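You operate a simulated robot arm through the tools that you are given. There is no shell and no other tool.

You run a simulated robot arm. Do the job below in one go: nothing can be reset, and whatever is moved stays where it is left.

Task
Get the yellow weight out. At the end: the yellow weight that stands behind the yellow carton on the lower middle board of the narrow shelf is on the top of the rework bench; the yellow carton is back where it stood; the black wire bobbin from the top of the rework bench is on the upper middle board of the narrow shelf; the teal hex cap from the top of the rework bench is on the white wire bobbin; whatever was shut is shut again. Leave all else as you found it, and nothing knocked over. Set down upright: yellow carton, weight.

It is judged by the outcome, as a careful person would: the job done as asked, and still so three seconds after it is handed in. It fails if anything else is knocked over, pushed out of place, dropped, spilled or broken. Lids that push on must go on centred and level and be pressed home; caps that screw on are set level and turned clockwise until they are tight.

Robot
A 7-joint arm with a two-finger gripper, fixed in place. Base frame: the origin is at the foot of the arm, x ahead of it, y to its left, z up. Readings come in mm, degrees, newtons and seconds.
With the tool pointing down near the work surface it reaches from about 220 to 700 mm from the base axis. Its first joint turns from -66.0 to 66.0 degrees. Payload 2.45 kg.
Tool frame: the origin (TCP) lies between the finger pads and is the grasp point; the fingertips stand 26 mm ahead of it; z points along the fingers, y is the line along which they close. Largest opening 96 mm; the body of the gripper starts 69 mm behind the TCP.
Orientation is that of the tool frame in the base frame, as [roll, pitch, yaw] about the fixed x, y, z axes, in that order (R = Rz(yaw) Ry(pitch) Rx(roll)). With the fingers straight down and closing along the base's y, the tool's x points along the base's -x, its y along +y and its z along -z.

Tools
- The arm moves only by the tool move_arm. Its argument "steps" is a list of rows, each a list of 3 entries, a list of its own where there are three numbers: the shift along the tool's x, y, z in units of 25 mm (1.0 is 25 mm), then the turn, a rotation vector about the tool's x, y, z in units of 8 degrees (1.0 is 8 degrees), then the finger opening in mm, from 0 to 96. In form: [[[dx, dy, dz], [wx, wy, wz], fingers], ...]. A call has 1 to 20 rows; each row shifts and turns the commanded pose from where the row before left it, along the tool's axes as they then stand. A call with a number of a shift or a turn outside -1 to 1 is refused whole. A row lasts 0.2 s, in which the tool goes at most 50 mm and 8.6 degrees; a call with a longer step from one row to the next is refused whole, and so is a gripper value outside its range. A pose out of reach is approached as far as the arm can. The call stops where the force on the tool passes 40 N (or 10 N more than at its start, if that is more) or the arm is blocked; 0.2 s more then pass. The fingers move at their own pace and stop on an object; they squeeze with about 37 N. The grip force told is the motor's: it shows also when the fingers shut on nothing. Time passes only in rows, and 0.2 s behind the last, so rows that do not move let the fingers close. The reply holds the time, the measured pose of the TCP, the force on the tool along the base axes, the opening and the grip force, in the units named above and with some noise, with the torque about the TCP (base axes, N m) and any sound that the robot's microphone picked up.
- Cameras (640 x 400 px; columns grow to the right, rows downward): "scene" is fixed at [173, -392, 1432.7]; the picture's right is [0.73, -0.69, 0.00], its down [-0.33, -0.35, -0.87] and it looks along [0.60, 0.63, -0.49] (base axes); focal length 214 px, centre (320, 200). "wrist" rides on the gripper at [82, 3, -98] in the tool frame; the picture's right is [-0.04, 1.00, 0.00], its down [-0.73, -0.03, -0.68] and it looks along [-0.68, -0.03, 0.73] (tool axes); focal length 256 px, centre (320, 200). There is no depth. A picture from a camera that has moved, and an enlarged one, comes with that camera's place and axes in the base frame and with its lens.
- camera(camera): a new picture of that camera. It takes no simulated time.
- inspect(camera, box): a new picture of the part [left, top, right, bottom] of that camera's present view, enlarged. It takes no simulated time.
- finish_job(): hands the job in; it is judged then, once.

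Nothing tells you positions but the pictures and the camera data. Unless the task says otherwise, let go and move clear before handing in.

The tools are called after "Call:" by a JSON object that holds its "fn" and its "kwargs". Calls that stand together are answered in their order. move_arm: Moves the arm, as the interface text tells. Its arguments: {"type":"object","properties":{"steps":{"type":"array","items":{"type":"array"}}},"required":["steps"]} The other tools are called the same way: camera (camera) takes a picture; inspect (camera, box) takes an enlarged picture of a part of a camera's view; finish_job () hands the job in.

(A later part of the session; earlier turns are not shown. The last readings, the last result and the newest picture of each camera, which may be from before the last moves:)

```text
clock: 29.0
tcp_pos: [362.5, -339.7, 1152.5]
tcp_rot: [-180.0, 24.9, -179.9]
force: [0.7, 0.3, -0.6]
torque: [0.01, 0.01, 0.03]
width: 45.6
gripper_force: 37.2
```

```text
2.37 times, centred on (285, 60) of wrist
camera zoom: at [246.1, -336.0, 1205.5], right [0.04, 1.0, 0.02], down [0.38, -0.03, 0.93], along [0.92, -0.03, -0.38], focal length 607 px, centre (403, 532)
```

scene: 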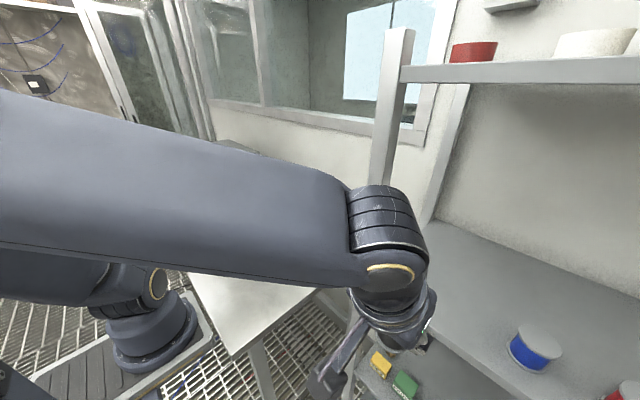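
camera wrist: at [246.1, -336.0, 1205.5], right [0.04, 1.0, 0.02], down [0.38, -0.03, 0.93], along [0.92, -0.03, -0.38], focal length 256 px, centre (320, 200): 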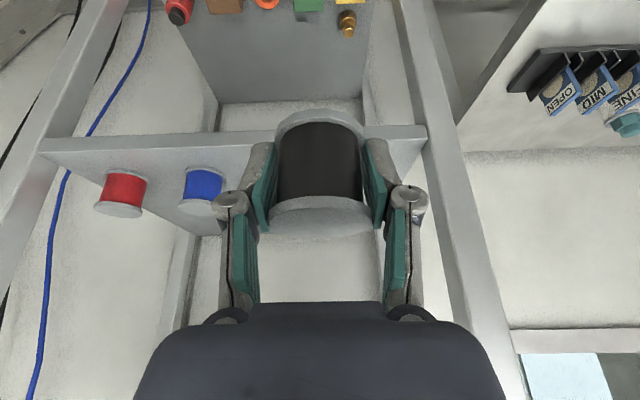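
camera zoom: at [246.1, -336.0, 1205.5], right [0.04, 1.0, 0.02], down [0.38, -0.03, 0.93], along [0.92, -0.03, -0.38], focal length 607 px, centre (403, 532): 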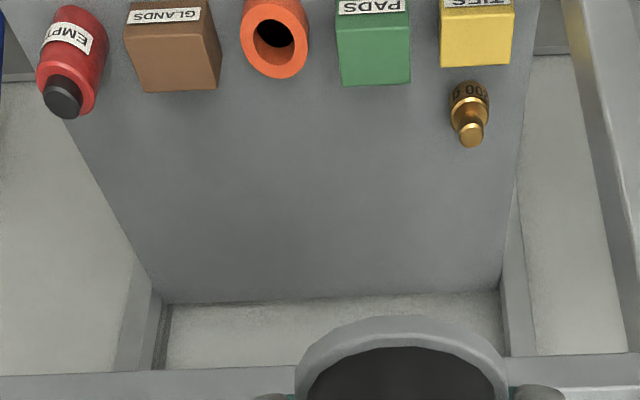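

The upper middle board's top is at z≈1049, with its front edge at x≈470. A free spot at about (515, -340) lies left of the blue bobbin. I'll advance over the board at a safe height.

Call:
{"fn": "move_arm", "kwargs": {"steps": [[[-0.868, 0, 0.552], [0, 0, 0], 38], [[-0.868, 0, 0.552], [0, 0, 0], 38], [[-0.868, 0, 0.552], [0, 0, 0], 38], [[-0.868, 0, 0.552], [0, 0, 0], 38], [[-0.868, 0, 0.552], [0, 0, 0], 38], [[-0.868, 0, 0.552], [0, 0, 0], 38], [[0, 0, 0], [0, 0, 0], 38]]}}

Call:
{"fn": "camera", "kwargs": {"camera": "wrist"}}

Call:
{"fn": "camera", "kwargs": {"camera": "scene"}}

```text
clock: 30.6
tcp_pos: [393.8, -332.7, 1161.7]
tcp_rot: [-175.3, 23.2, -178.3]
force: [0.4, -0.1, -0.9]
torque: [0.0, -0.01, 0.0]
width: 45.9
gripper_force: 37.0
out of reach, approached as far as the arm can: row 2, 3, 4, 5, 6
```

```text
taken
camera wrist: at [279.9, -323.0, 1219.7], right [0.04, 1.0, -0.06], down [0.41, 0.04, 0.91], along [0.91, -0.06, -0.4], focal length 256 px, centre (320, 200)
```

wrist: 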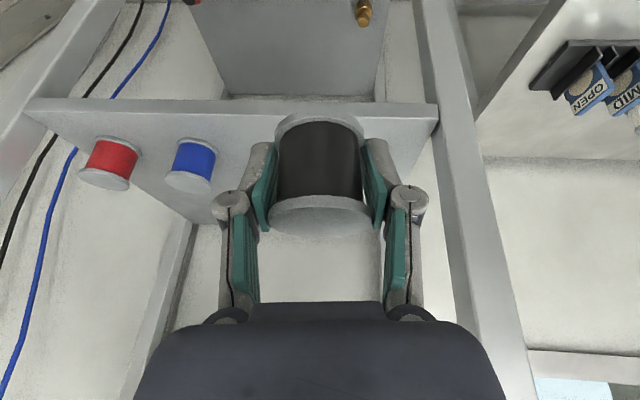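

```text
taken
```

scene: 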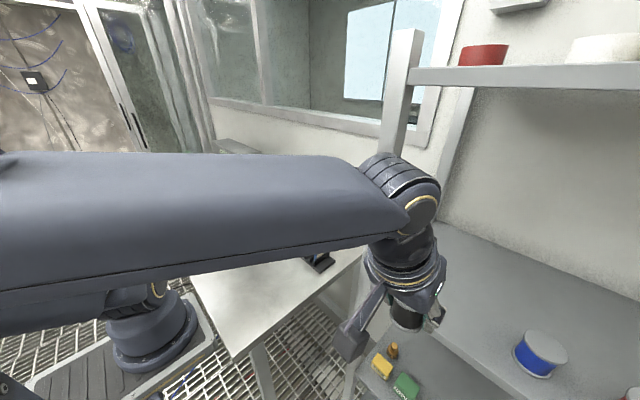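

The arm reported it can't reach further in this orientation, so it stopped about 120 mm short. I'll check how the commanded pose stands before reorienting.

Call:
{"fn": "move_arm", "kwargs": {"steps": [[[0, 0, 0], [0, 0, 0], 38]]}}

```text
clock: 31.0
tcp_pos: [393.2, -332.1, 1163.5]
tcp_rot: [-175.3, 23.2, -178.3]
force: [0.3, 0.6, -1.2]
torque: [-0.04, 0.02, 0.01]
width: 45.6
gripper_force: 36.8
```

Call:
{"fn": "move_arm", "kwargs": {"steps": [[[0, 0, 0], [0.196, -0.024, 0.7625], 38], [[0, 0, 0], [0.196, -0.024, 0.7625], 38], [[0, 0, 0], [0.196, -0.024, 0.7625], 38], [[0, 0, 0], [0.196, -0.024, 0.7625], 38], [[0, 0, 0], [0, 0, 0], 38]]}}

Call:
{"fn": "camera", "kwargs": {"camera": "scene"}}

Call:
{"fn": "camera", "kwargs": {"camera": "wrist"}}

```text
clock: 32.2
tcp_pos: [393.6, -340.5, 1145.6]
tcp_rot: [174.9, 24.6, 153.0]
force: [-0.8, -0.4, -1.1]
torque: [0.0, 0.01, -0.03]
width: 45.7
gripper_force: 37.1
```

```text
taken
```

scene: 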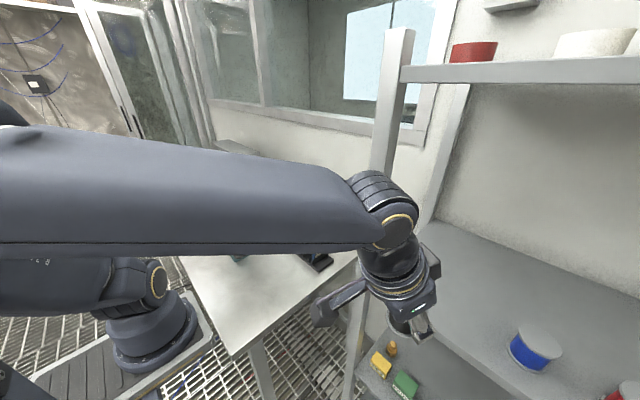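

```text
taken
camera wrist: at [288.8, -292.5, 1200.9], right [0.45, 0.89, 0.1], down [0.3, -0.26, 0.92], along [0.84, -0.38, -0.38], focal length 256 px, centre (320, 200)
```

wrist: 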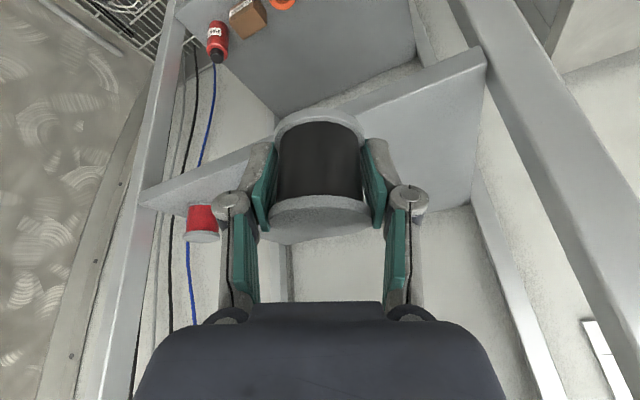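

The wrist has turned to face the shelf more squarely. I'll level the tool properly and try advancing again.

Call:
{"fn": "move_arm", "kwargs": {"steps": [[[0, 0, 0], [0.531, -0.039, -0.229], 38], [[-0.842, 0.205, 0.578], [0, 0, 0], 38], [[-0.842, 0.205, 0.578], [0, 0, 0], 38], [[0, 0, 0], [0, 0, 0], 38]]}}

Call:
{"fn": "camera", "kwargs": {"camera": "wrist"}}

```text
clock: 33.2
tcp_pos: [401.9, -343.3, 1145.5]
tcp_rot: [179.9, 25.1, 155.1]
force: [-0.4, -0.3, -1.1]
torque: [-0.02, -0.04, 0.0]
width: 45.7
gripper_force: 36.9
out of reach, approached as far as the arm can: row 2, 3
```

```text
taken
camera wrist: at [298.4, -289.7, 1199.1], right [0.45, 0.89, 0.02], down [0.33, -0.19, 0.93], along [0.83, -0.41, -0.38], focal length 256 px, centre (320, 200)
```

wrist: 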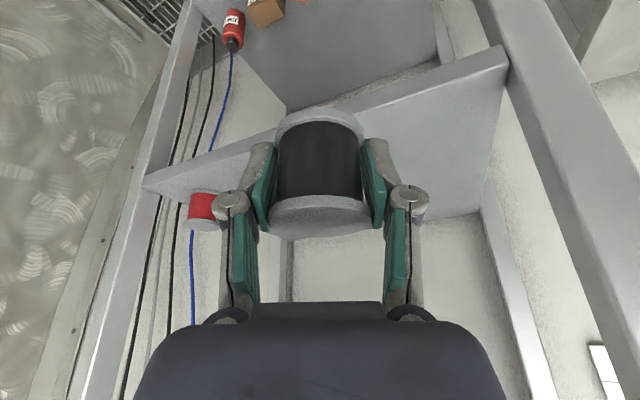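

The arm's elbow has swung into an awkward folded posture and hit a joint limit. I'll raise the arm to unfold it, then check.

Call:
{"fn": "move_arm", "kwargs": {"steps": [[[-0.4226, 0, -0.9063], [0, 0, 0], 38], [[-0.4226, 0, -0.9063], [0, 0, 0], 38], [[-0.4226, 0, -0.9063], [0, 0, 0], 38], [[-0.4226, 0, -0.9063], [0, 0, 0], 38], [[0, 0, 0], [0, 0, 0], 38]]}}

Call:
{"fn": "camera", "kwargs": {"camera": "scene"}}

```text
clock: 34.4
tcp_pos: [402.4, -342.2, 1247.0]
tcp_rot: [-180.0, 25.0, 155.3]
force: [-0.2, -0.2, -1.1]
torque: [-0.03, 0.02, 0.0]
width: 45.7
gripper_force: 37.2
```

```text
taken
```

scene: 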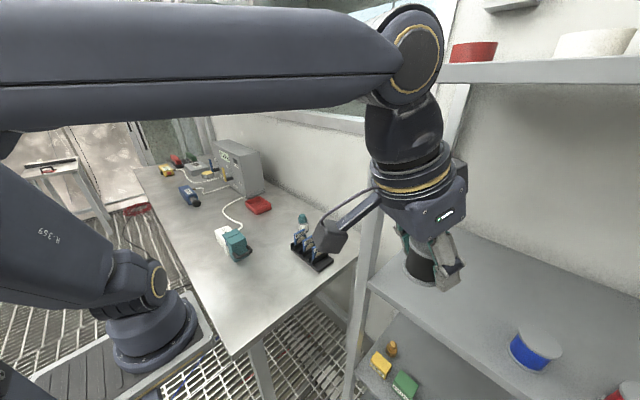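

Raising worked and the arm unfolded. I'll try moving forward and down gradually toward the board from here.

Call:
{"fn": "move_arm", "kwargs": {"steps": [[[-0.301, 0.131, 0.95], [0, 0, 0], 38], [[-0.301, 0.131, 0.95], [0, 0, 0], 38], [[-0.301, 0.131, 0.95], [0, 0, 0], 38], [[0, 0, 0], [0, 0, 0], 38]]}}

Call:
{"fn": "camera", "kwargs": {"camera": "scene"}}

```text
clock: 35.4
tcp_pos: [403.1, -341.8, 1246.0]
tcp_rot: [-180.0, 25.1, 155.1]
force: [0.3, -1.2, -1.5]
torque: [0.0, 0.01, -0.03]
width: 45.7
gripper_force: 37.0
out of reach, approached as far as the arm can: row 1, 2, 3
```

```text
taken
```

scene: 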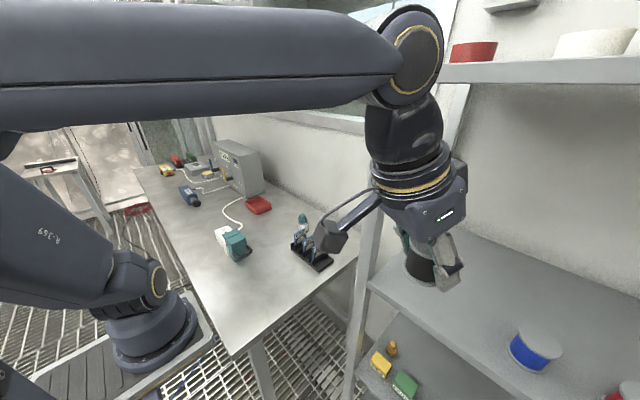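

The elbow still blocks forward motion, because joint 1 seems wound the wrong way. I'll back out to the bench side to unwind the arm, then return with the elbow in a better posture. First, sideways in front of the post.

Call:
{"fn": "move_arm", "kwargs": {"steps": [[[0.383, 0.906, -0.179], [0, 0, 0], 38], [[0.383, 0.906, -0.179], [0, 0, 0], 38], [[0.383, 0.906, -0.179], [0, 0, 0], 38], [[0.383, 0.906, -0.179], [0, 0, 0], 38], [[0.383, 0.906, -0.179], [0, 0, 0], 38], [[0.383, 0.906, -0.179], [0, 0, 0], 38], [[0.383, 0.906, -0.179], [0, 0, 0], 38], [[0.383, 0.906, -0.179], [0, 0, 0], 38], [[0.383, 0.906, -0.179], [0, 0, 0], 38], [[0.383, 0.906, -0.179], [0, 0, 0], 38], [[0, 0, 0], [0, 0, 0], 38]]}}

Call:
{"fn": "camera", "kwargs": {"camera": "scene"}}

```text
clock: 37.8
tcp_pos: [402.3, -89.8, 1246.7]
tcp_rot: [180.0, 25.0, 155.2]
force: [-0.1, -0.7, -0.5]
torque: [-0.01, -0.01, -0.02]
width: 45.3
gripper_force: 37.2
```

```text
taken
```

scene: 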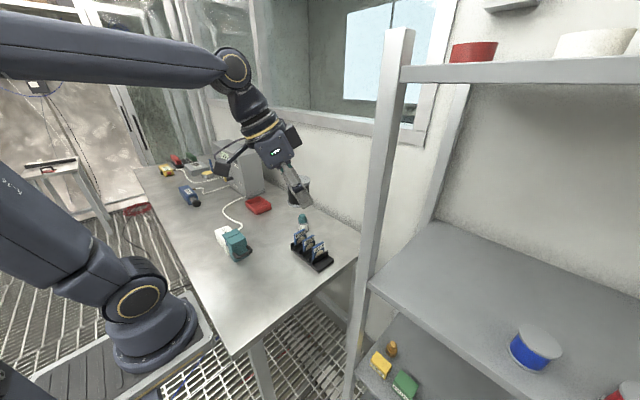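

Call:
{"fn": "move_arm", "kwargs": {"steps": [[[0, 0, 0], [-0.33, 0, -0.708], 38], [[0, 0, 0], [-0.33, 0, -0.708], 38], [[0, 0, 0], [-0.33, 0, -0.708], 38], [[0, 0, 0], [-0.33, 0, -0.708], 38], [[0, 0, 0], [0, 0.78, 0], 38], [[0, 0, 0], [0, 0.78, 0], 38], [[0, 0, 0], [0, 0.78, 0], 38], [[0, 0, 0], [0, 0.78, 0], 38], [[-0.3, 0.9, 0.5], [0, 0, 0], 38], [[-0.3, 0.9, 0.5], [0, 0, 0], 38], [[-0.3, 0.9, 0.5], [0, 0, 0], 38], [[-0.3, 0.9, 0.5], [0, 0, 0], 38], [[-0.3, 0.9, 0.5], [0, 0, 0], 38], [[-0.3, 0.9, 0.5], [0, 0, 0], 38], [[-0.3, 0.9, 0.5], [0, 0, 0], 38], [[-0.3, 0.9, 0.5], [0, 0, 0], 38], [[-0.3, 0.9, 0.5], [0, 0, 0], 38], [[0, 0, 0], [0, 0, 0], 38]]}}

Call:
{"fn": "camera", "kwargs": {"camera": "scene"}}

```text
clock: 41.6
tcp_pos: [470.8, 112.7, 1133.4]
tcp_rot: [-179.9, 0.0, -179.9]
force: [0.2, 0.7, -1.3]
torque: [-0.01, 0.0, 0.02]
width: 45.6
gripper_force: 37.2
```

```text
taken
```

scene: 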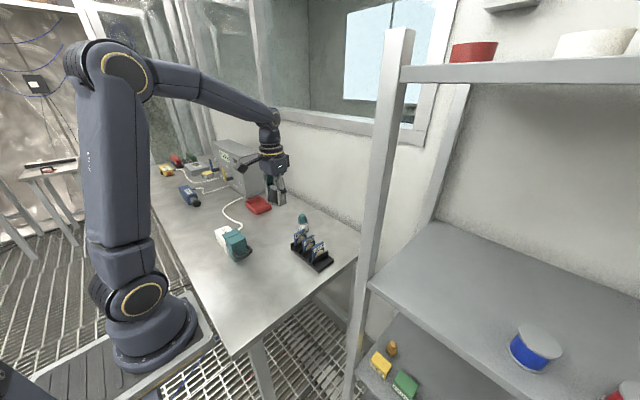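

The arm posture is now good, with the elbow leaning forward. I'll go back to the shelf side at a lower height so joint 1 follows properly.

Call:
{"fn": "move_arm", "kwargs": {"steps": [[[0.44, -0.887, 0.82], [0, 0, 0], 38], [[0.44, -0.887, 0.82], [0, 0, 0], 38], [[0.44, -0.887, 0.82], [0, 0, 0], 38], [[0.44, -0.887, 0.82], [0, 0, 0], 38], [[0.44, -0.887, 0.82], [0, 0, 0], 38], [[0.44, -0.887, 0.82], [0, 0, 0], 38], [[0, -0.985, 0], [0, 0, 0], 38], [[0, -0.985, 0], [0, 0, 0], 38], [[0, -0.985, 0], [0, 0, 0], 38], [[0, -0.985, 0], [0, 0, 0], 38], [[0, 0, 0], [0, 0, 0], 38]]}}

Call:
{"fn": "camera", "kwargs": {"camera": "scene"}}

```text
clock: 44.0
tcp_pos: [404.1, -120.0, 1010.5]
tcp_rot: [-179.9, 0.0, -179.9]
force: [-1.4, -0.2, -1.1]
torque: [-0.02, 0.03, 0.01]
width: 45.5
gripper_force: 37.6
```

```text
taken
```

scene: 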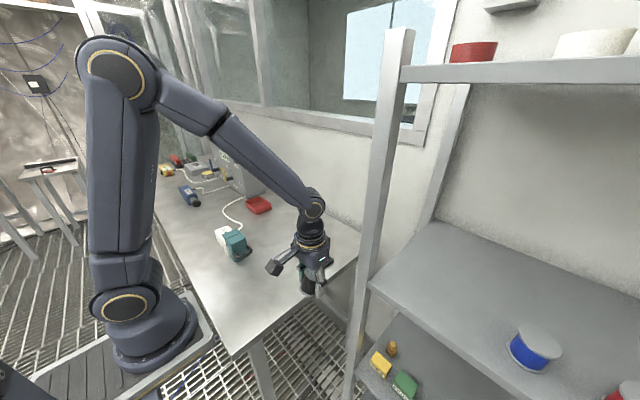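

The base is now turning properly. Continuing across in front of the shelf.

Call:
{"fn": "move_arm", "kwargs": {"steps": [[[0, -0.985, 0], [0, 0, 0], 38], [[0, -0.985, 0], [0, 0, 0], 38], [[0, -0.985, 0], [0, 0, 0], 38], [[0, -0.985, 0], [0, 0, 0], 38], [[0, -0.985, 0], [0, 0, 0], 38], [[0, -0.985, 0], [0, 0, 0], 38], [[0, -0.985, 0], [0, 0, 0], 38], [[0, -0.985, 0], [0, 0, 0], 38], [[0, -0.985, 0], [0, 0, 0], 38], [[0, 0, 0], [0, 0, 0], 38]]}}

Call:
{"fn": "camera", "kwargs": {"camera": "scene"}}

Call:
{"fn": "camera", "kwargs": {"camera": "wrist"}}

```text
clock: 46.2
tcp_pos: [406.5, -342.8, 1009.8]
tcp_rot: [-179.9, 0.2, -179.9]
force: [-0.4, -0.4, -0.9]
torque: [-0.01, 0.0, -0.01]
width: 45.6
gripper_force: 36.8
```

```text
taken
```

scene: 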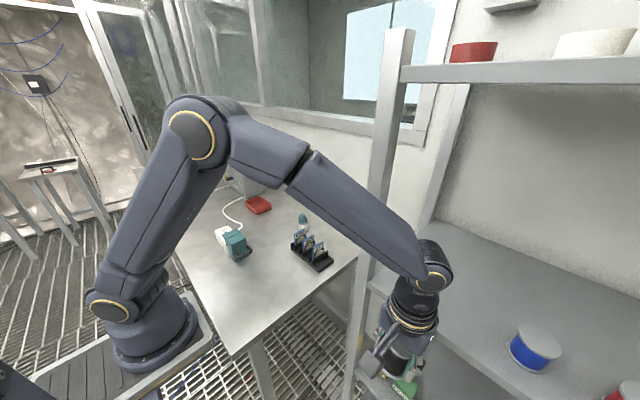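

```text
taken
camera wrist: at [324.8, -337.9, 1108.6], right [0.04, 1.0, 0.0], down [0.73, -0.03, 0.68], along [0.68, -0.03, -0.73], focal length 256 px, centre (320, 200)
```

wrist: 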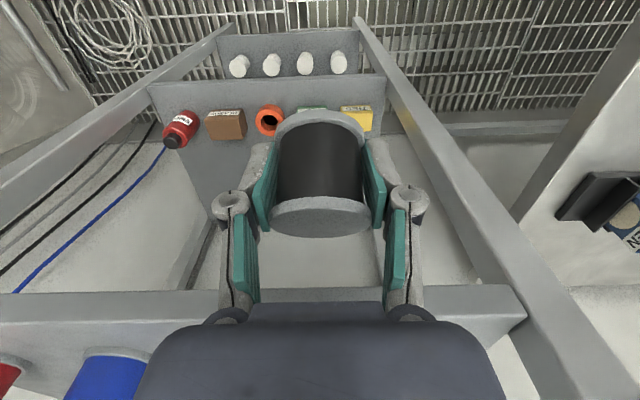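

The posture is good and the bobbin is in front of the shelf. I'll rise above the upper middle board, then yaw and tilt the tool for the placement.

Call:
{"fn": "move_arm", "kwargs": {"steps": [[[0, 0, -0.95], [0, 0, 0], 38], [[0, 0, -0.95], [0, 0, 0], 38], [[0, 0, -0.95], [0, 0, 0], 38], [[0, 0, -0.95], [0, 0, 0], 38], [[0, 0, -0.95], [0, 0, 0], 38], [[0, 0, -0.95], [0, 0, 0], 38], [[0, 0, 0], [0, 0, 0.78], 38], [[0, 0, 0], [0, 0, 0.78], 38], [[0, 0, 0], [0, 0, 0.78], 38], [[0, 0, 0], [0, 0, 0.78], 38], [[0, 0, 0], [0, -0.78, 0], 38], [[0, 0, 0], [0, -0.78, 0], 38], [[0, 0, 0], [0, -0.78, 0], 38], [[0, 0, 0], [0, -0.78, 0], 38], [[0, 0, 0], [0, 0, 0], 38]]}}

Call:
{"fn": "camera", "kwargs": {"camera": "scene"}}

Call:
{"fn": "camera", "kwargs": {"camera": "wrist"}}

```text
clock: 49.4
tcp_pos: [405.2, -341.3, 1153.5]
tcp_rot: [179.9, 25.0, 155.1]
force: [1.1, -0.1, -0.3]
torque: [0.03, 0.0, 0.0]
width: 45.6
gripper_force: 36.4
```

```text
taken
```

scene: 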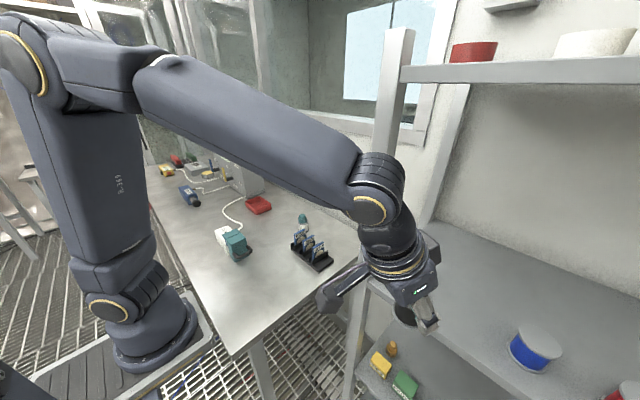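

```text
taken
camera wrist: at [301.1, -288.5, 1207.3], right [0.45, 0.89, 0.02], down [0.33, -0.19, 0.93], along [0.83, -0.41, -0.38], focal length 256 px, centre (320, 200)
```

wrist: 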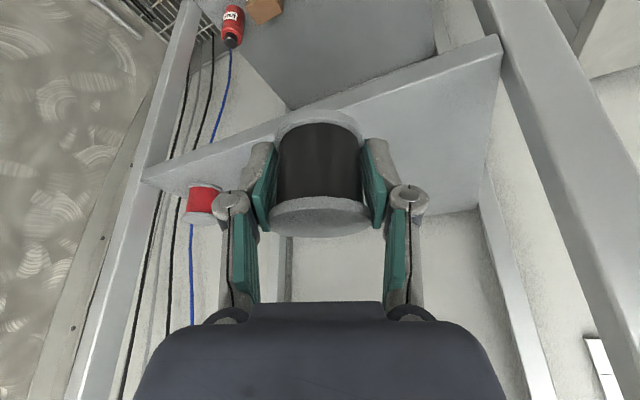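

Call:
{"fn": "move_arm", "kwargs": {"steps": [[[-0.666, 0.188, 0.602], [0, 0, 0], 38], [[-0.666, 0.188, 0.602], [0, 0, 0], 38], [[-0.666, 0.188, 0.602], [0, 0, 0], 38], [[-0.666, 0.188, 0.602], [0, 0, 0], 38], [[-0.666, 0.188, 0.602], [0, 0, 0], 38], [[0, 0, 0], [0, 0, 0], 38]]}}

Call:
{"fn": "camera", "kwargs": {"camera": "scene"}}

Call:
{"fn": "camera", "kwargs": {"camera": "wrist"}}

```text
clock: 50.8
tcp_pos: [513.9, -364.7, 1121.4]
tcp_rot: [-180.0, 25.0, 155.0]
force: [-0.6, -0.3, -0.6]
torque: [0.02, 0.0, -0.01]
width: 45.3
gripper_force: 36.9
```

```text
taken
```

scene: 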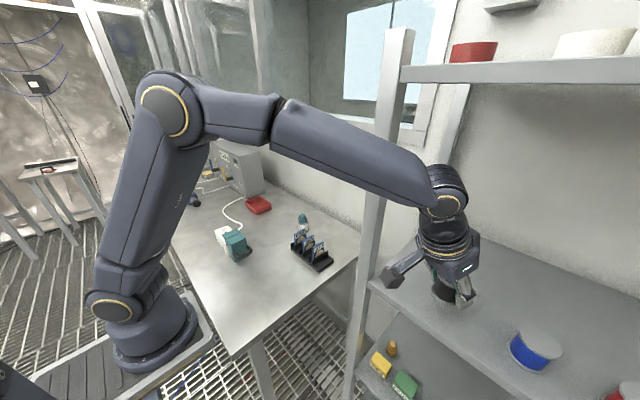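

```text
taken
camera wrist: at [410.4, -311.0, 1175.8], right [0.45, 0.89, 0.02], down [0.33, -0.19, 0.93], along [0.83, -0.41, -0.38], focal length 256 px, centre (320, 200)
```

wrist: 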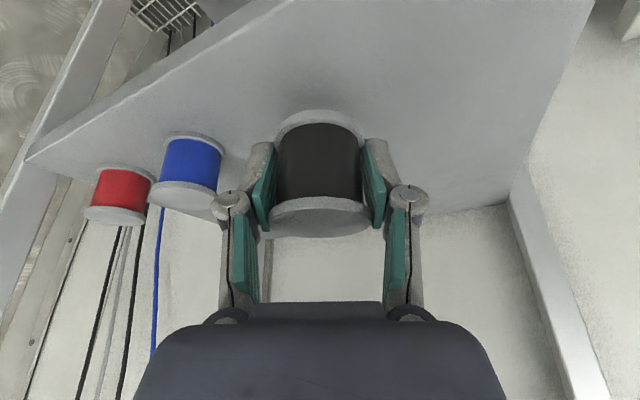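

The bobbin is now over the upper middle board at about (514, -365), in free space. I'll lower it gently.

Call:
{"fn": "move_arm", "kwargs": {"steps": [[[0.27, 0, 0.58], [0, 0, 0], 38], [[0.27, 0, 0.58], [0, 0, 0], 38], [[0, 0, 0], [0, 0, 0], 38]]}}

Call:
{"fn": "inspect", "kwargs": {"camera": "scene", "box": [380, 230, 540, 330]}}

Call:
{"fn": "inspect", "kwargs": {"camera": "wrist", "box": [200, 80, 440, 250]}}

```text
clock: 51.6
tcp_pos: [513.8, -364.9, 1088.8]
tcp_rot: [-180.0, 25.1, 155.0]
force: [0.6, 0.4, -0.8]
torque: [-0.03, 0.03, 0.0]
width: 45.5
gripper_force: 37.1
```

```text
4.00 times, centred on (460, 280) of scene
camera zoom: at [173.0, -392.0, 1432.7], right [0.73, -0.69, 0.0], down [-0.33, -0.35, -0.87], along [0.6, 0.63, -0.49], focal length 858 px, centre (-240, -120)
```

zoom: 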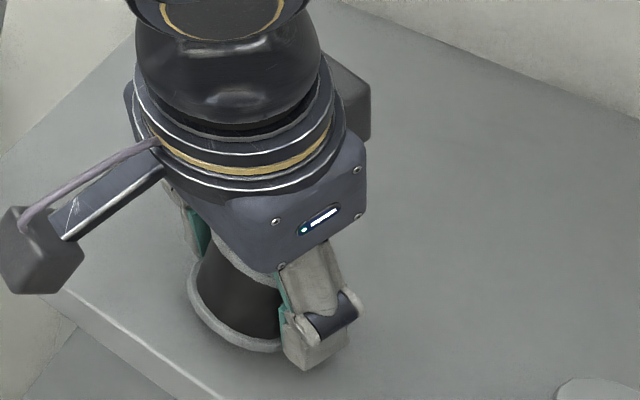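

```text
2.35 times, centred on (320, 165) of wrist
camera zoom: at [409.8, -311.5, 1143.4], right [0.45, 0.89, 0.02], down [0.33, -0.19, 0.93], along [0.83, -0.41, -0.38], focal length 602 px, centre (320, 282)
```

zoom: 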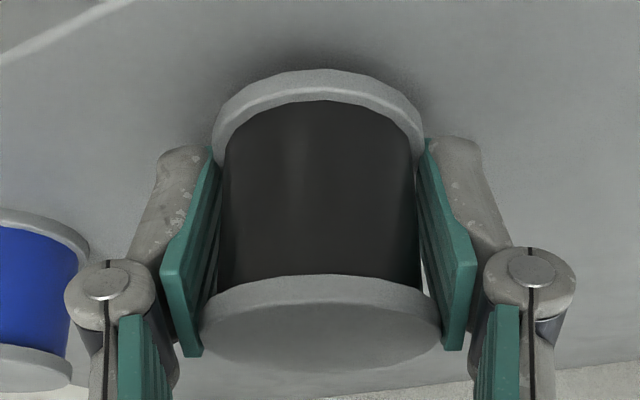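

Call:
{"fn": "move_arm", "kwargs": {"steps": [[[0.0338, 0, 0.0725], [0, 0, 0], 38], [[0.0338, 0, 0.0725], [0, 0, 0], 38], [[0, 0, 0], [0, 0, 0], 38]]}}

```text
clock: 52.4
tcp_pos: [514.3, -365.1, 1083.6]
tcp_rot: [180.0, 24.9, 155.2]
force: [0.2, -0.4, -0.2]
torque: [0.01, -0.03, 0.04]
width: 45.3
gripper_force: 36.8
```

Call:
{"fn": "move_arm", "kwargs": {"steps": [[[0.0338, 0, 0.0725], [0, 0, 0], 38], [[0, 0, 0], [0, 0, 0], 38]]}}

```text
clock: 53.0
tcp_pos: [513.5, -366.1, 1082.3]
tcp_rot: [-180.0, 25.0, 155.1]
force: [-1.0, -0.5, -1.7]
torque: [0.01, 0.04, 0.03]
width: 45.6
gripper_force: 37.1
```

Call:
{"fn": "move_arm", "kwargs": {"steps": [[[0.0338, 0, 0.0725], [0, 0, 0], 38], [[0, 0, 0], [0, 0, 0], 38]]}}

Call:
{"fn": "inspect", "kwargs": {"camera": "scene", "box": [410, 270, 490, 330]}}

Call:
{"fn": "inspect", "kwargs": {"camera": "wrist", "box": [240, 80, 400, 180]}}

```text
clock: 53.6
tcp_pos: [512.7, -365.7, 1081.0]
tcp_rot: [180.0, 25.0, 155.1]
force: [0.3, 0.2, -0.2]
torque: [0.06, -0.02, 0.03]
width: 45.6
gripper_force: 36.6
```

```text
6.67 times, centred on (450, 300) of scene
camera zoom: at [173.0, -392.0, 1432.7], right [0.73, -0.69, 0.0], down [-0.33, -0.35, -0.87], along [0.6, 0.63, -0.49], focal length 1430 px, centre (-547, -467)
```

zoom: 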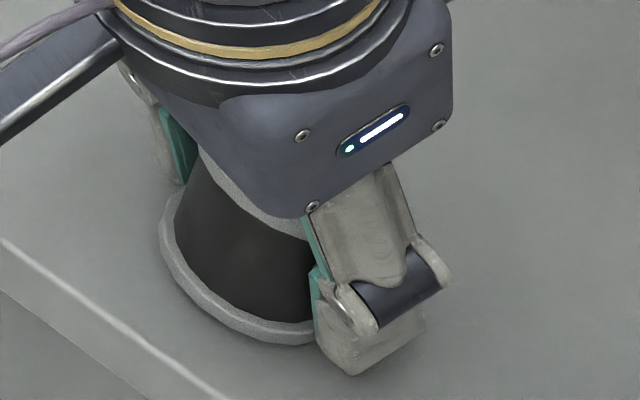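

```text
4.00 times, centred on (320, 130) of wrist
camera zoom: at [408.8, -312.2, 1134.6], right [0.45, 0.89, 0.02], down [0.33, -0.19, 0.93], along [0.83, -0.41, -0.38], focal length 1024 px, centre (320, 480)
```

zoom: 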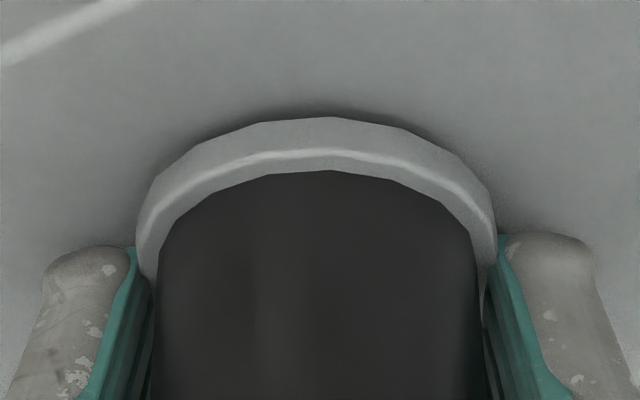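

Call:
{"fn": "move_arm", "kwargs": {"steps": [[[0.0254, 0, 0.0544], [0, 0, 0], 38], [[0, 0, 0], [0, 0, 0], 38]]}}

```text
clock: 54.2
tcp_pos: [512.4, -363.5, 1078.0]
tcp_rot: [-180.0, 25.0, 155.1]
force: [-0.8, 1.3, -0.7]
torque: [-0.02, -0.02, -0.01]
width: 45.5
gripper_force: 36.8
```

Call:
{"fn": "move_arm", "kwargs": {"steps": [[[0.0254, 0, 0.0544], [0, 0, 0], 38], [[0, 0, 0], [0, 0, 0], 38]]}}

```text
clock: 54.8
tcp_pos: [513.7, -364.5, 1077.3]
tcp_rot: [-180.0, 25.1, 155.1]
force: [-0.7, 2.0, 3.4]
torque: [0.01, 0.02, 0.0]
width: 45.5
gripper_force: 37.4
```

Call:
{"fn": "move_arm", "kwargs": {"steps": [[[0.0169, 0, 0.0363], [0, 0, 0], 38], [[0, 0, 0], [0, 0, 0], 38]]}}

```text
clock: 55.4
tcp_pos: [513.9, -365.4, 1076.5]
tcp_rot: [-180.0, 25.2, 155.1]
force: [-0.1, 3.4, 8.5]
torque: [0.08, 0.04, 0.01]
width: 45.5
gripper_force: 37.2
```

The bobbin is resting on the board with about 8 N of contact. Releasing now.

Call:
{"fn": "move_arm", "kwargs": {"steps": [[[-0.0169, 0, -0.0363], [0, 0, 0], 46], [[0, 0, 0], [0, 0, 0], 54], [[0, 0, 0], [0, 0, 0], 64], [[0, 0, 0], [0, 0, 0], 70], [[0, 0, 0], [0, 0, 0], 70]]}}

Call:
{"fn": "camera", "kwargs": {"camera": "wrist"}}

Call:
{"fn": "inspect", "kwargs": {"camera": "scene", "box": [410, 270, 490, 330]}}

```text
clock: 56.6
tcp_pos: [513.8, -364.9, 1077.9]
tcp_rot: [-180.0, 24.9, 155.1]
force: [-0.2, -1.1, -0.6]
torque: [0.0, -0.01, 0.0]
width: 70.1
gripper_force: 0.1
```

```text
taken
camera wrist: at [408.4, -312.0, 1131.6], right [0.45, 0.89, 0.02], down [0.33, -0.19, 0.93], along [0.83, -0.41, -0.38], focal length 256 px, centre (320, 200)
```

wrist: 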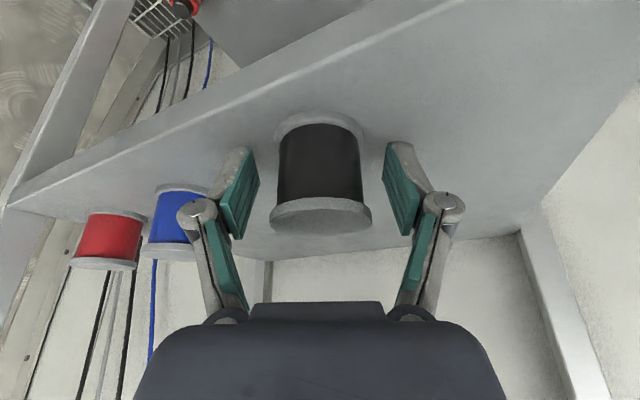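

```text
6.67 times, centred on (450, 300) of scene
camera zoom: at [173.0, -392.0, 1432.7], right [0.73, -0.69, 0.0], down [-0.33, -0.35, -0.87], along [0.6, 0.63, -0.49], focal length 1430 px, centre (-547, -467)
```

zoom: 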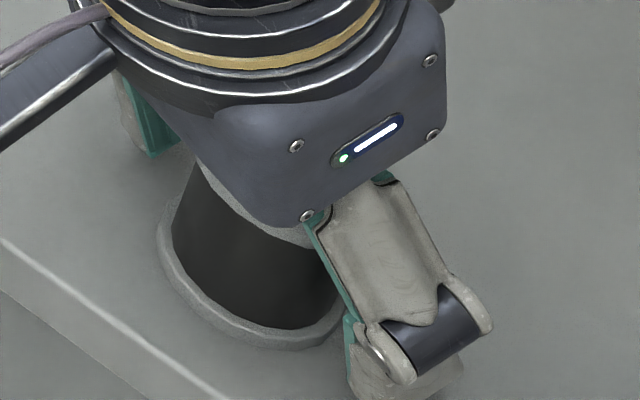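

The bobbin stands upright on the upper middle board. I'll retreat up and back, clear of it.

Call:
{"fn": "move_arm", "kwargs": {"steps": [[[0, 0, -0.8], [0, 0, 0], 70], [[0, 0, -0.9], [0, 0, 0], 70], [[0, 0, -0.9], [0, 0, 0], 70], [[0.7, -0.36, -0.6], [0, 0, 0], 70], [[0.8, -0.41, -0.3], [0, 0, 0], 70], [[0.8, -0.41, 0], [0, 0, 0], 70], [[0, 0, 0], [0, 0, 0], 70]]}}

Call:
{"fn": "camera", "kwargs": {"camera": "wrist"}}

Call:
{"fn": "camera", "kwargs": {"camera": "scene"}}

```text
clock: 58.2
tcp_pos: [419.4, -356.0, 1131.8]
tcp_rot: [180.0, 25.0, 155.0]
force: [0.4, -0.5, -0.1]
torque: [-0.04, -0.01, -0.01]
width: 70.0
gripper_force: 0.1
```

```text
taken
camera wrist: at [315.9, -302.9, 1185.6], right [0.45, 0.89, 0.02], down [0.33, -0.19, 0.93], along [0.83, -0.41, -0.38], focal length 256 px, centre (320, 200)
```

wrist: 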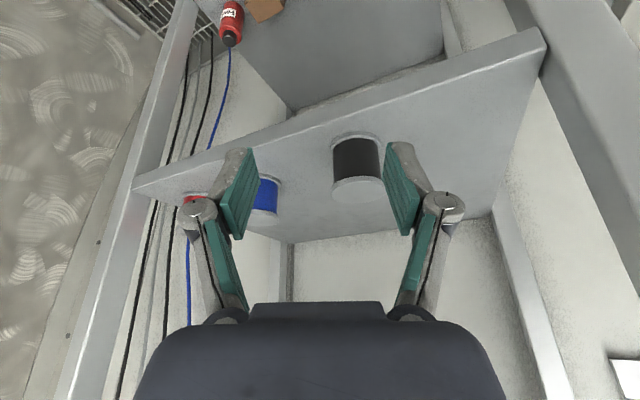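

```text
taken
```

scene: 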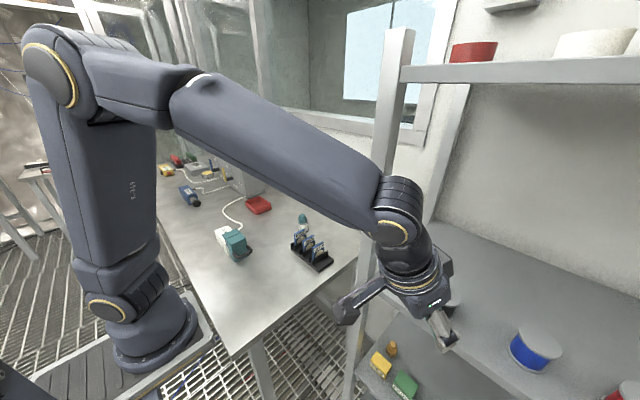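

The black bobbin is placed. Next I'll back away, straighten the tool and descend in front of the lower middle board to look at the weight and carton.

Call:
{"fn": "move_arm", "kwargs": {"steps": [[[0.81, 0.024, -0.378], [0, 0, 0], 70], [[0.81, 0.024, -0.378], [0, 0, 0], 70], [[0, 0, 0], [0, 0.78, 0], 70], [[0, 0, 0], [0, 0.78, 0], 70], [[0, 0, 0], [0, 0.78, 0], 70], [[0, 0, 0], [0, 0.78, 0], 70], [[0, 0, 0], [0, 0, -0.78], 70], [[0, 0, 0], [0, 0, -0.78], 70], [[0, 0, 0], [0, 0, -0.78], 70], [[0, 0, 0], [0, 0, -0.78], 70], [[0, 0, 0], [0, 0, 0], 70]]}}

Call:
{"fn": "move_arm", "kwargs": {"steps": [[[0, 0.2, 0.95], [0, 0, 0], 70], [[0, 0.2, 0.95], [0, 0, 0], 70], [[0, 0.2, 0.95], [0, 0, 0], 70], [[0, 0.2, 0.95], [0, 0, 0], 70], [[0, 0.2, 0.95], [0, 0, 0], 70], [[0, 0.2, 0.95], [0, 0, 0], 70], [[0, 0.2, 0.95], [0, 0, 0], 70], [[0, 0.2, 0.95], [0, 0, 0], 70], [[0, 0.2, 0.95], [0, 0, 0], 70], [[0, 0.2, 0.95], [0, 0, 0], 70], [[0, 0, 0], [0, 0, 0], 70]]}}

Call:
{"fn": "camera", "kwargs": {"camera": "scene"}}

Call:
{"fn": "camera", "kwargs": {"camera": "wrist"}}

```text
clock: 60.6
tcp_pos: [380.1, -334.1, 1132.4]
tcp_rot: [180.0, 0.1, -179.7]
force: [0.9, -0.4, -0.3]
torque: [0.03, -0.04, 0.03]
width: 69.8
gripper_force: 0.1
```

```text
clock: 63.0
tcp_pos: [379.5, -286.3, 893.3]
tcp_rot: [180.0, 0.1, -179.9]
force: [0.1, -0.4, -0.2]
torque: [0.01, -0.01, -0.01]
width: 69.8
gripper_force: 0.0
```

```text
taken
```

scene: 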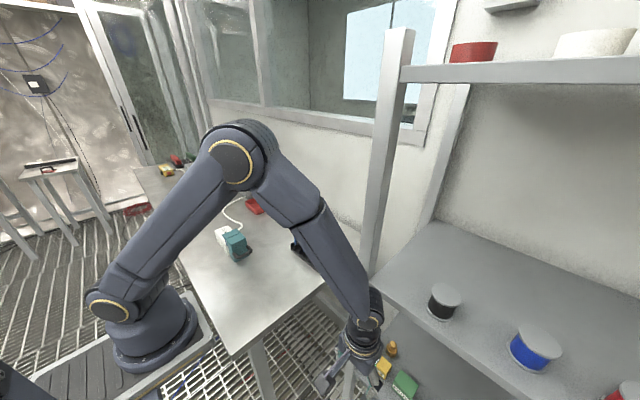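

```text
taken
camera wrist: at [298.0, -281.5, 991.7], right [0.04, 1.0, 0.0], down [0.73, -0.03, 0.68], along [0.68, -0.03, -0.73], focal length 256 px, centre (320, 200)
```

wrist: 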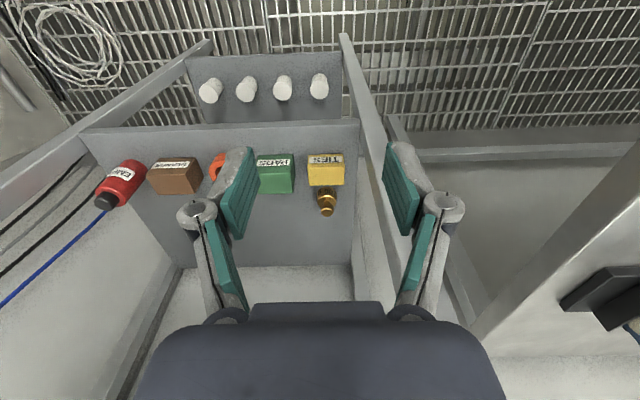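

Call:
{"fn": "inspect", "kwargs": {"camera": "wrist", "box": [240, 110, 400, 230]}}

Call:
{"fn": "inspect", "kwargs": {"camera": "wrist", "box": [300, 145, 360, 225]}}

Call:
{"fn": "inspect", "kwargs": {"camera": "scene", "box": [340, 320, 440, 400]}}

```text
3.33 times, centred on (320, 170) of wrist
camera zoom: at [298.0, -281.5, 991.7], right [0.04, 1.0, 0.0], down [0.73, -0.03, 0.68], along [0.68, -0.03, -0.73], focal length 853 px, centre (320, 300)
```

zoom: 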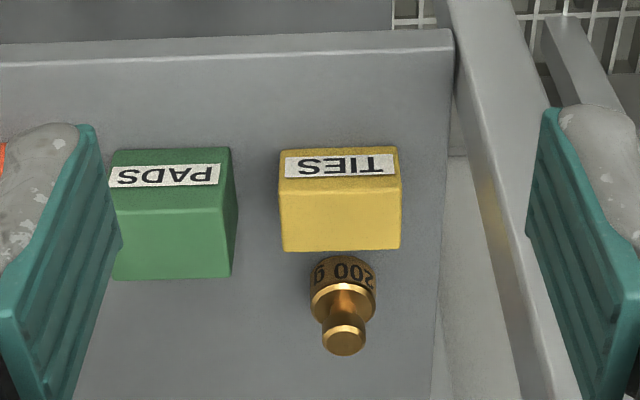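

```text
5.00 times, centred on (330, 185) of wrist
camera zoom: at [298.0, -281.5, 991.7], right [0.04, 1.0, 0.0], down [0.73, -0.03, 0.68], along [0.68, -0.03, -0.73], focal length 1280 px, centre (270, 275)
```

zoom: 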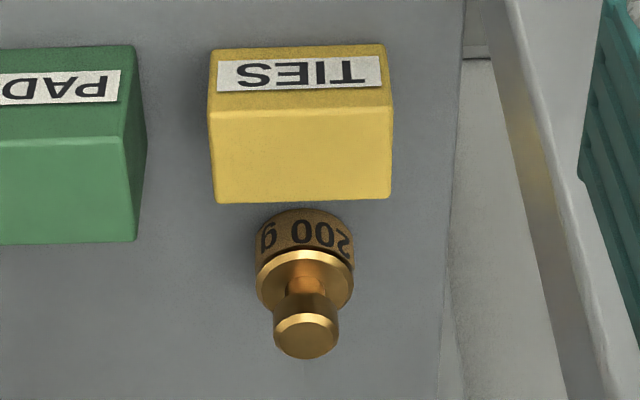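

```text
5.00 times, centred on (390, 360) of scene
camera zoom: at [173.0, -392.0, 1432.7], right [0.73, -0.69, 0.0], down [-0.33, -0.35, -0.87], along [0.6, 0.63, -0.49], focal length 1072 px, centre (-30, -600)
```

zoom: 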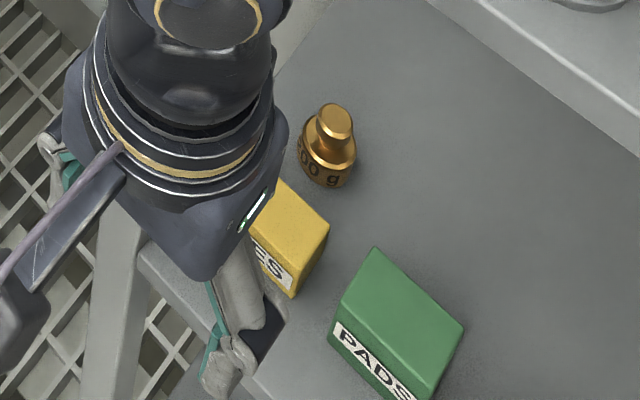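

I measure the yellow weight at about (605, -281), knob top z≈692. The carton spans x 521–556 with its top at z≈681, and the lower board is at z≈646. A 45° tilted approach can reach over the carton, so I'll lower and swing the hand into the shelf opening above the carton.

Call:
{"fn": "move_arm", "kwargs": {"steps": [[[-0.04, -0.184, 0.824], [0, 0, 0], 50], [[-0.04, -0.184, 0.824], [0, 0, 0], 50], [[-0.04, -0.184, 0.824], [0, 0, 0], 50], [[-0.04, -0.184, 0.824], [0, 0, 0], 50], [[-0.04, -0.184, 0.824], [0, 0, 0], 50], [[0, 0, 0], [0, 0, -0.625], 50], [[0, 0, 0], [0, 0, -0.625], 50], [[0, 0, 0], [0, 0, 0], 50]]}}

Call:
{"fn": "camera", "kwargs": {"camera": "scene"}}

Call:
{"fn": "camera", "kwargs": {"camera": "wrist"}}

```text
clock: 64.8
tcp_pos: [384.1, -307.1, 791.6]
tcp_rot: [-179.9, 0.0, -169.8]
force: [-1.0, -0.5, -0.1]
torque: [-0.03, -0.02, -0.02]
width: 49.9
gripper_force: 0.2
```

```text
taken
```

scene: 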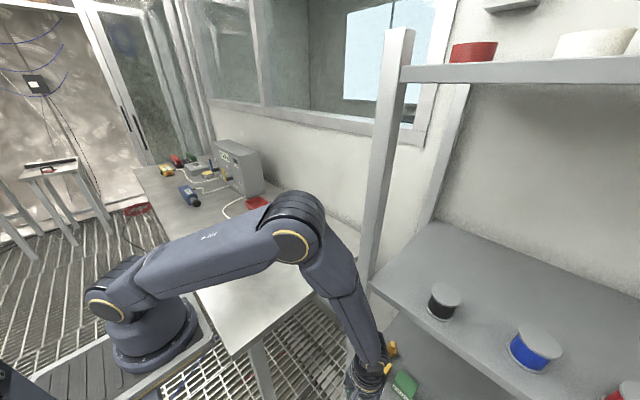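

```text
taken
camera wrist: at [302.9, -317.3, 888.7], right [-0.14, 0.99, 0.0], down [0.73, 0.1, 0.68], along [0.67, 0.09, -0.73], focal length 256 px, centre (320, 200)
```

wrist: 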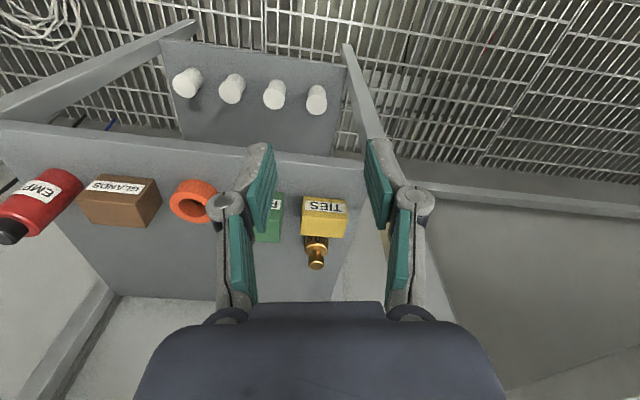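

The posture is fine. Next I'll swing the tool forward 45°, pivoting around the wrist.

Call:
{"fn": "move_arm", "kwargs": {"steps": [[[-0.914, 0, -0.051], [0, -0.8, 0], 50], [[-0.914, 0, -0.051], [0, -0.8, 0], 50], [[-0.914, 0, -0.051], [0, -0.8, 0], 50], [[-0.914, 0, -0.051], [0, -0.8, 0], 50], [[-0.914, 0, -0.051], [0, -0.8, 0], 50], [[-0.914, 0, -0.051], [0, -0.8, 0], 50], [[-0.914, 0, -0.051], [0, -0.8, 0], 50], [[0, 0, 0], [0, 0, 0], 50]]}}

Call:
{"fn": "camera", "kwargs": {"camera": "scene"}}

Call:
{"fn": "camera", "kwargs": {"camera": "wrist"}}

```text
clock: 66.6
tcp_pos: [527.8, -281.1, 852.6]
tcp_rot: [-179.9, 45.0, -169.9]
force: [0.7, -0.4, 0.1]
torque: [-0.01, 0.01, -0.01]
width: 49.9
gripper_force: 0.0
```

```text
taken
```

scene: 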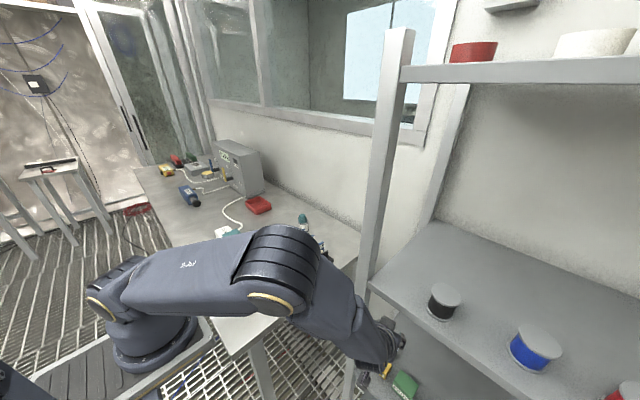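

```text
taken
camera wrist: at [401.3, -299.7, 863.4], right [-0.15, 0.99, 0.03], down [0.04, -0.02, 1.0], along [0.99, 0.15, -0.04], focal length 256 px, centre (320, 200)
```

wrist: 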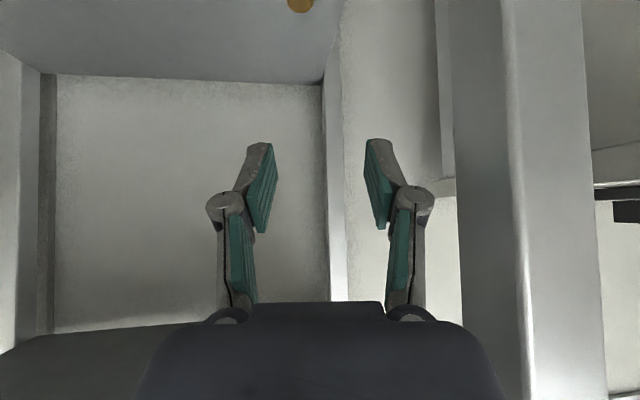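

The hand is inside the shelf opening, above the carton and clear of the post. I'll move toward a point above the weight.

Call:
{"fn": "move_arm", "kwargs": {"steps": [[[0.122, -0.113, 0.843], [0, 0, 0], 50], [[0.122, -0.113, 0.843], [0, 0, 0], 50], [[0.122, -0.113, 0.843], [0, 0, 0], 50], [[0.122, -0.113, 0.843], [0, 0, 0], 50], [[0.122, -0.113, 0.843], [0, 0, 0], 50], [[0, 0, 0], [0, 0, 0], 50]]}}

Call:
{"fn": "camera", "kwargs": {"camera": "scene"}}

Call:
{"fn": "camera", "kwargs": {"camera": "wrist"}}

Call:
{"fn": "inspect", "kwargs": {"camera": "scene", "box": [330, 300, 450, 400]}}

```text
clock: 68.0
tcp_pos: [594.2, -284.2, 766.8]
tcp_rot: [180.0, 44.8, -169.9]
force: [0.2, -0.4, -0.5]
torque: [0.01, -0.02, -0.02]
width: 50.1
gripper_force: 0.0
```

```text
taken
```

scene: 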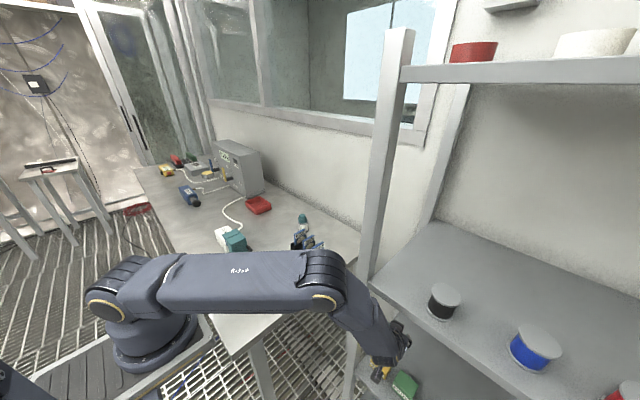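

```text
taken
camera wrist: at [467.4, -301.9, 778.0], right [-0.15, 0.99, 0.03], down [0.05, -0.02, 1.0], along [0.99, 0.15, -0.04], focal length 256 px, centre (320, 200)
```

wrist: 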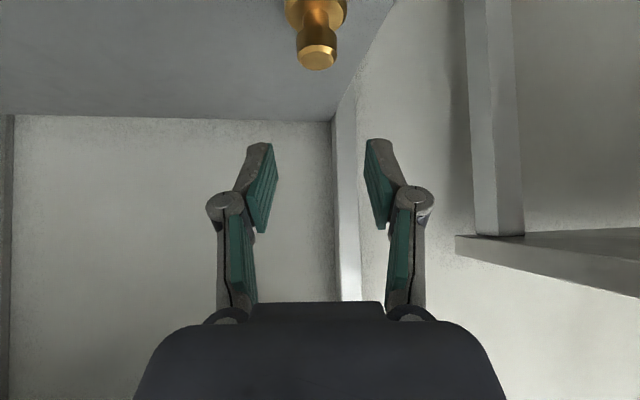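

```text
4.00 times, centred on (390, 350) of scene
camera zoom: at [173.0, -392.0, 1432.7], right [0.73, -0.69, 0.0], down [-0.33, -0.35, -0.87], along [0.6, 0.63, -0.49], focal length 858 px, centre (40, -400)
```

zoom: 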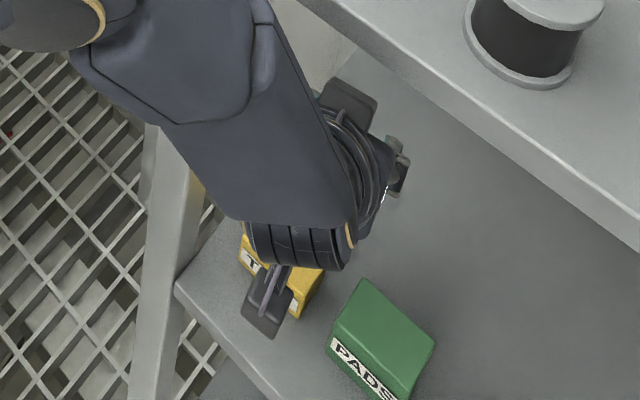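

The weight's axis lines up with the fingers, and a straight vertical descent will bring the pads around it. I'll go down 70 mm first.

Call:
{"fn": "move_arm", "kwargs": {"steps": [[[0.706, 0, 0.708], [0, 0, 0], 50], [[0.706, 0, 0.708], [0, 0, 0], 50], [[0.565, 0, 0.566], [0, 0, 0], 50], [[0, 0, 0], [0, 0, 0], 50]]}}

Call:
{"fn": "camera", "kwargs": {"camera": "wrist"}}

Call:
{"fn": "camera", "kwargs": {"camera": "scene"}}

Call:
{"fn": "inspect", "kwargs": {"camera": "scene", "box": [330, 300, 450, 400]}}

```text
clock: 69.0
tcp_pos: [592.2, -285.9, 697.8]
tcp_rot: [180.0, 44.9, -169.7]
force: [0.1, 0.6, 0.1]
torque: [-0.01, -0.02, 0.01]
width: 50.1
gripper_force: 0.0
```

```text
taken
camera wrist: at [465.8, -303.5, 708.9], right [-0.15, 0.99, 0.03], down [0.05, -0.02, 1.0], along [0.99, 0.15, -0.04], focal length 256 px, centre (320, 200)
```

wrist: 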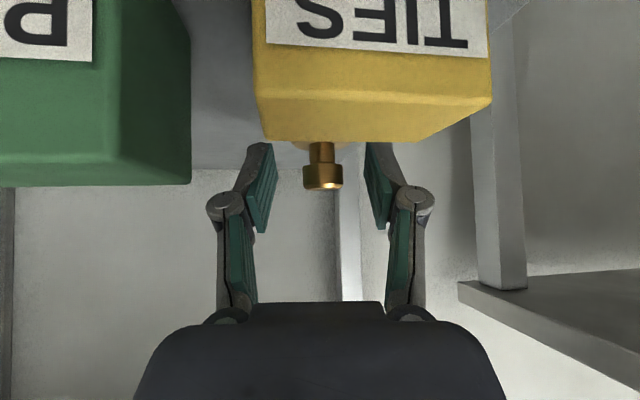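

```text
taken
```

scene: 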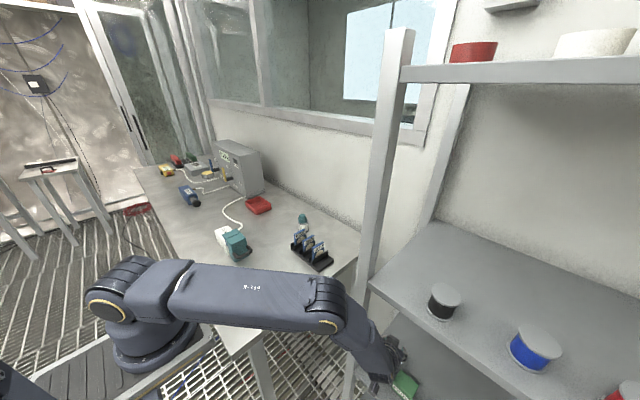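

```text
4.00 times, centred on (390, 350) of scene
camera zoom: at [173.0, -392.0, 1432.7], right [0.73, -0.69, 0.0], down [-0.33, -0.35, -0.87], along [0.6, 0.63, -0.49], focal length 858 px, centre (40, -400)
```

zoom: 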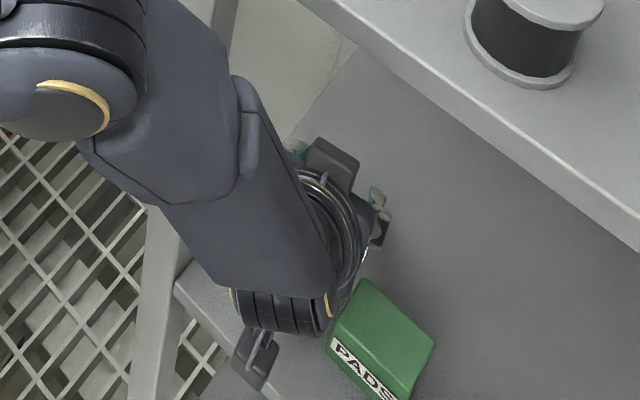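

The knob is centred between the fingertips and the carton is untouched. I'll lower the last 20 mm in two parts with small centring corrections.

Call:
{"fn": "move_arm", "kwargs": {"steps": [[[0.2, 0.03, 0.25], [0, 0, 0], 50], [[0.225, 0.025, 0.245], [0, 0, 0], 50], [[0, 0, 0], [0, 0, 0], 50]]}}

Call:
{"fn": "camera", "kwargs": {"camera": "wrist"}}

```text
clock: 69.8
tcp_pos: [593.1, -283.9, 681.3]
tcp_rot: [-179.9, 45.0, -169.9]
force: [0.5, 0.7, 0.0]
torque: [-0.05, 0.02, -0.01]
width: 50.0
gripper_force: 0.1
```

```text
taken
camera wrist: at [467.1, -301.8, 691.8], right [-0.15, 0.99, 0.03], down [0.05, -0.02, 1.0], along [0.99, 0.15, -0.04], focal length 256 px, centre (320, 200)
```

wrist: 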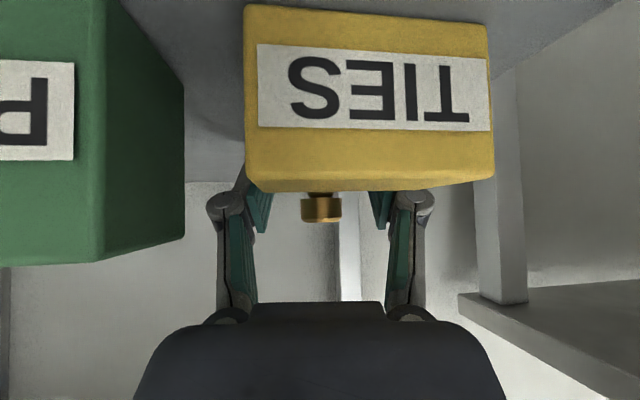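

Call:
{"fn": "move_arm", "kwargs": {"steps": [[[0.085, 0, 0.085], [0, 0, 0], 50], [[0, 0, 0], [0, 0, 0], 42], [[0, 0, 0], [0, 0, 0], 36], [[0, 0, 0], [0, 0, 0], 36]]}}

```text
clock: 70.8
tcp_pos: [592.1, -284.0, 676.5]
tcp_rot: [180.0, 44.9, -169.9]
force: [0.4, 0.6, 0.8]
torque: [0.0, 0.02, -0.01]
width: 36.1
gripper_force: 0.0
```

Call:
{"fn": "move_arm", "kwargs": {"steps": [[[0, 0, 0], [0, 0, 0], 32], [[0, 0, 0], [0, 0, 0], 26], [[0, 0, 0], [0, 0, 0], 26], [[0, 0, 0], [0, 0, 0], 26]]}}

Call:
{"fn": "camera", "kwargs": {"camera": "wrist"}}

```text
clock: 71.8
tcp_pos: [594.0, -283.7, 677.0]
tcp_rot: [179.9, 45.0, -169.8]
force: [-0.6, -0.3, 0.8]
torque: [-0.01, 0.01, 0.01]
width: 32.2
gripper_force: 37.1
```

```text
taken
camera wrist: at [466.9, -301.5, 689.1], right [-0.15, 0.99, 0.03], down [0.05, -0.02, 1.0], along [0.99, 0.15, -0.04], focal length 256 px, centre (320, 200)
```

wrist: 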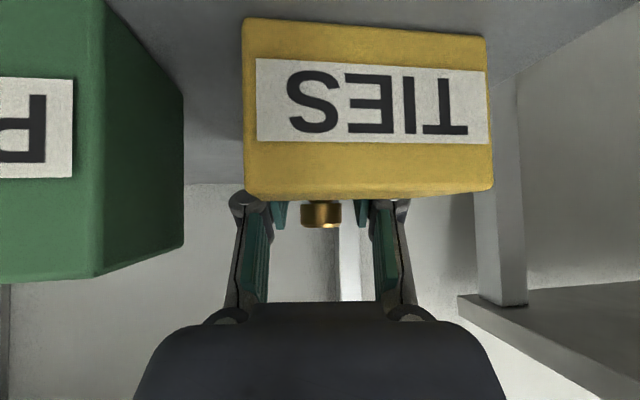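

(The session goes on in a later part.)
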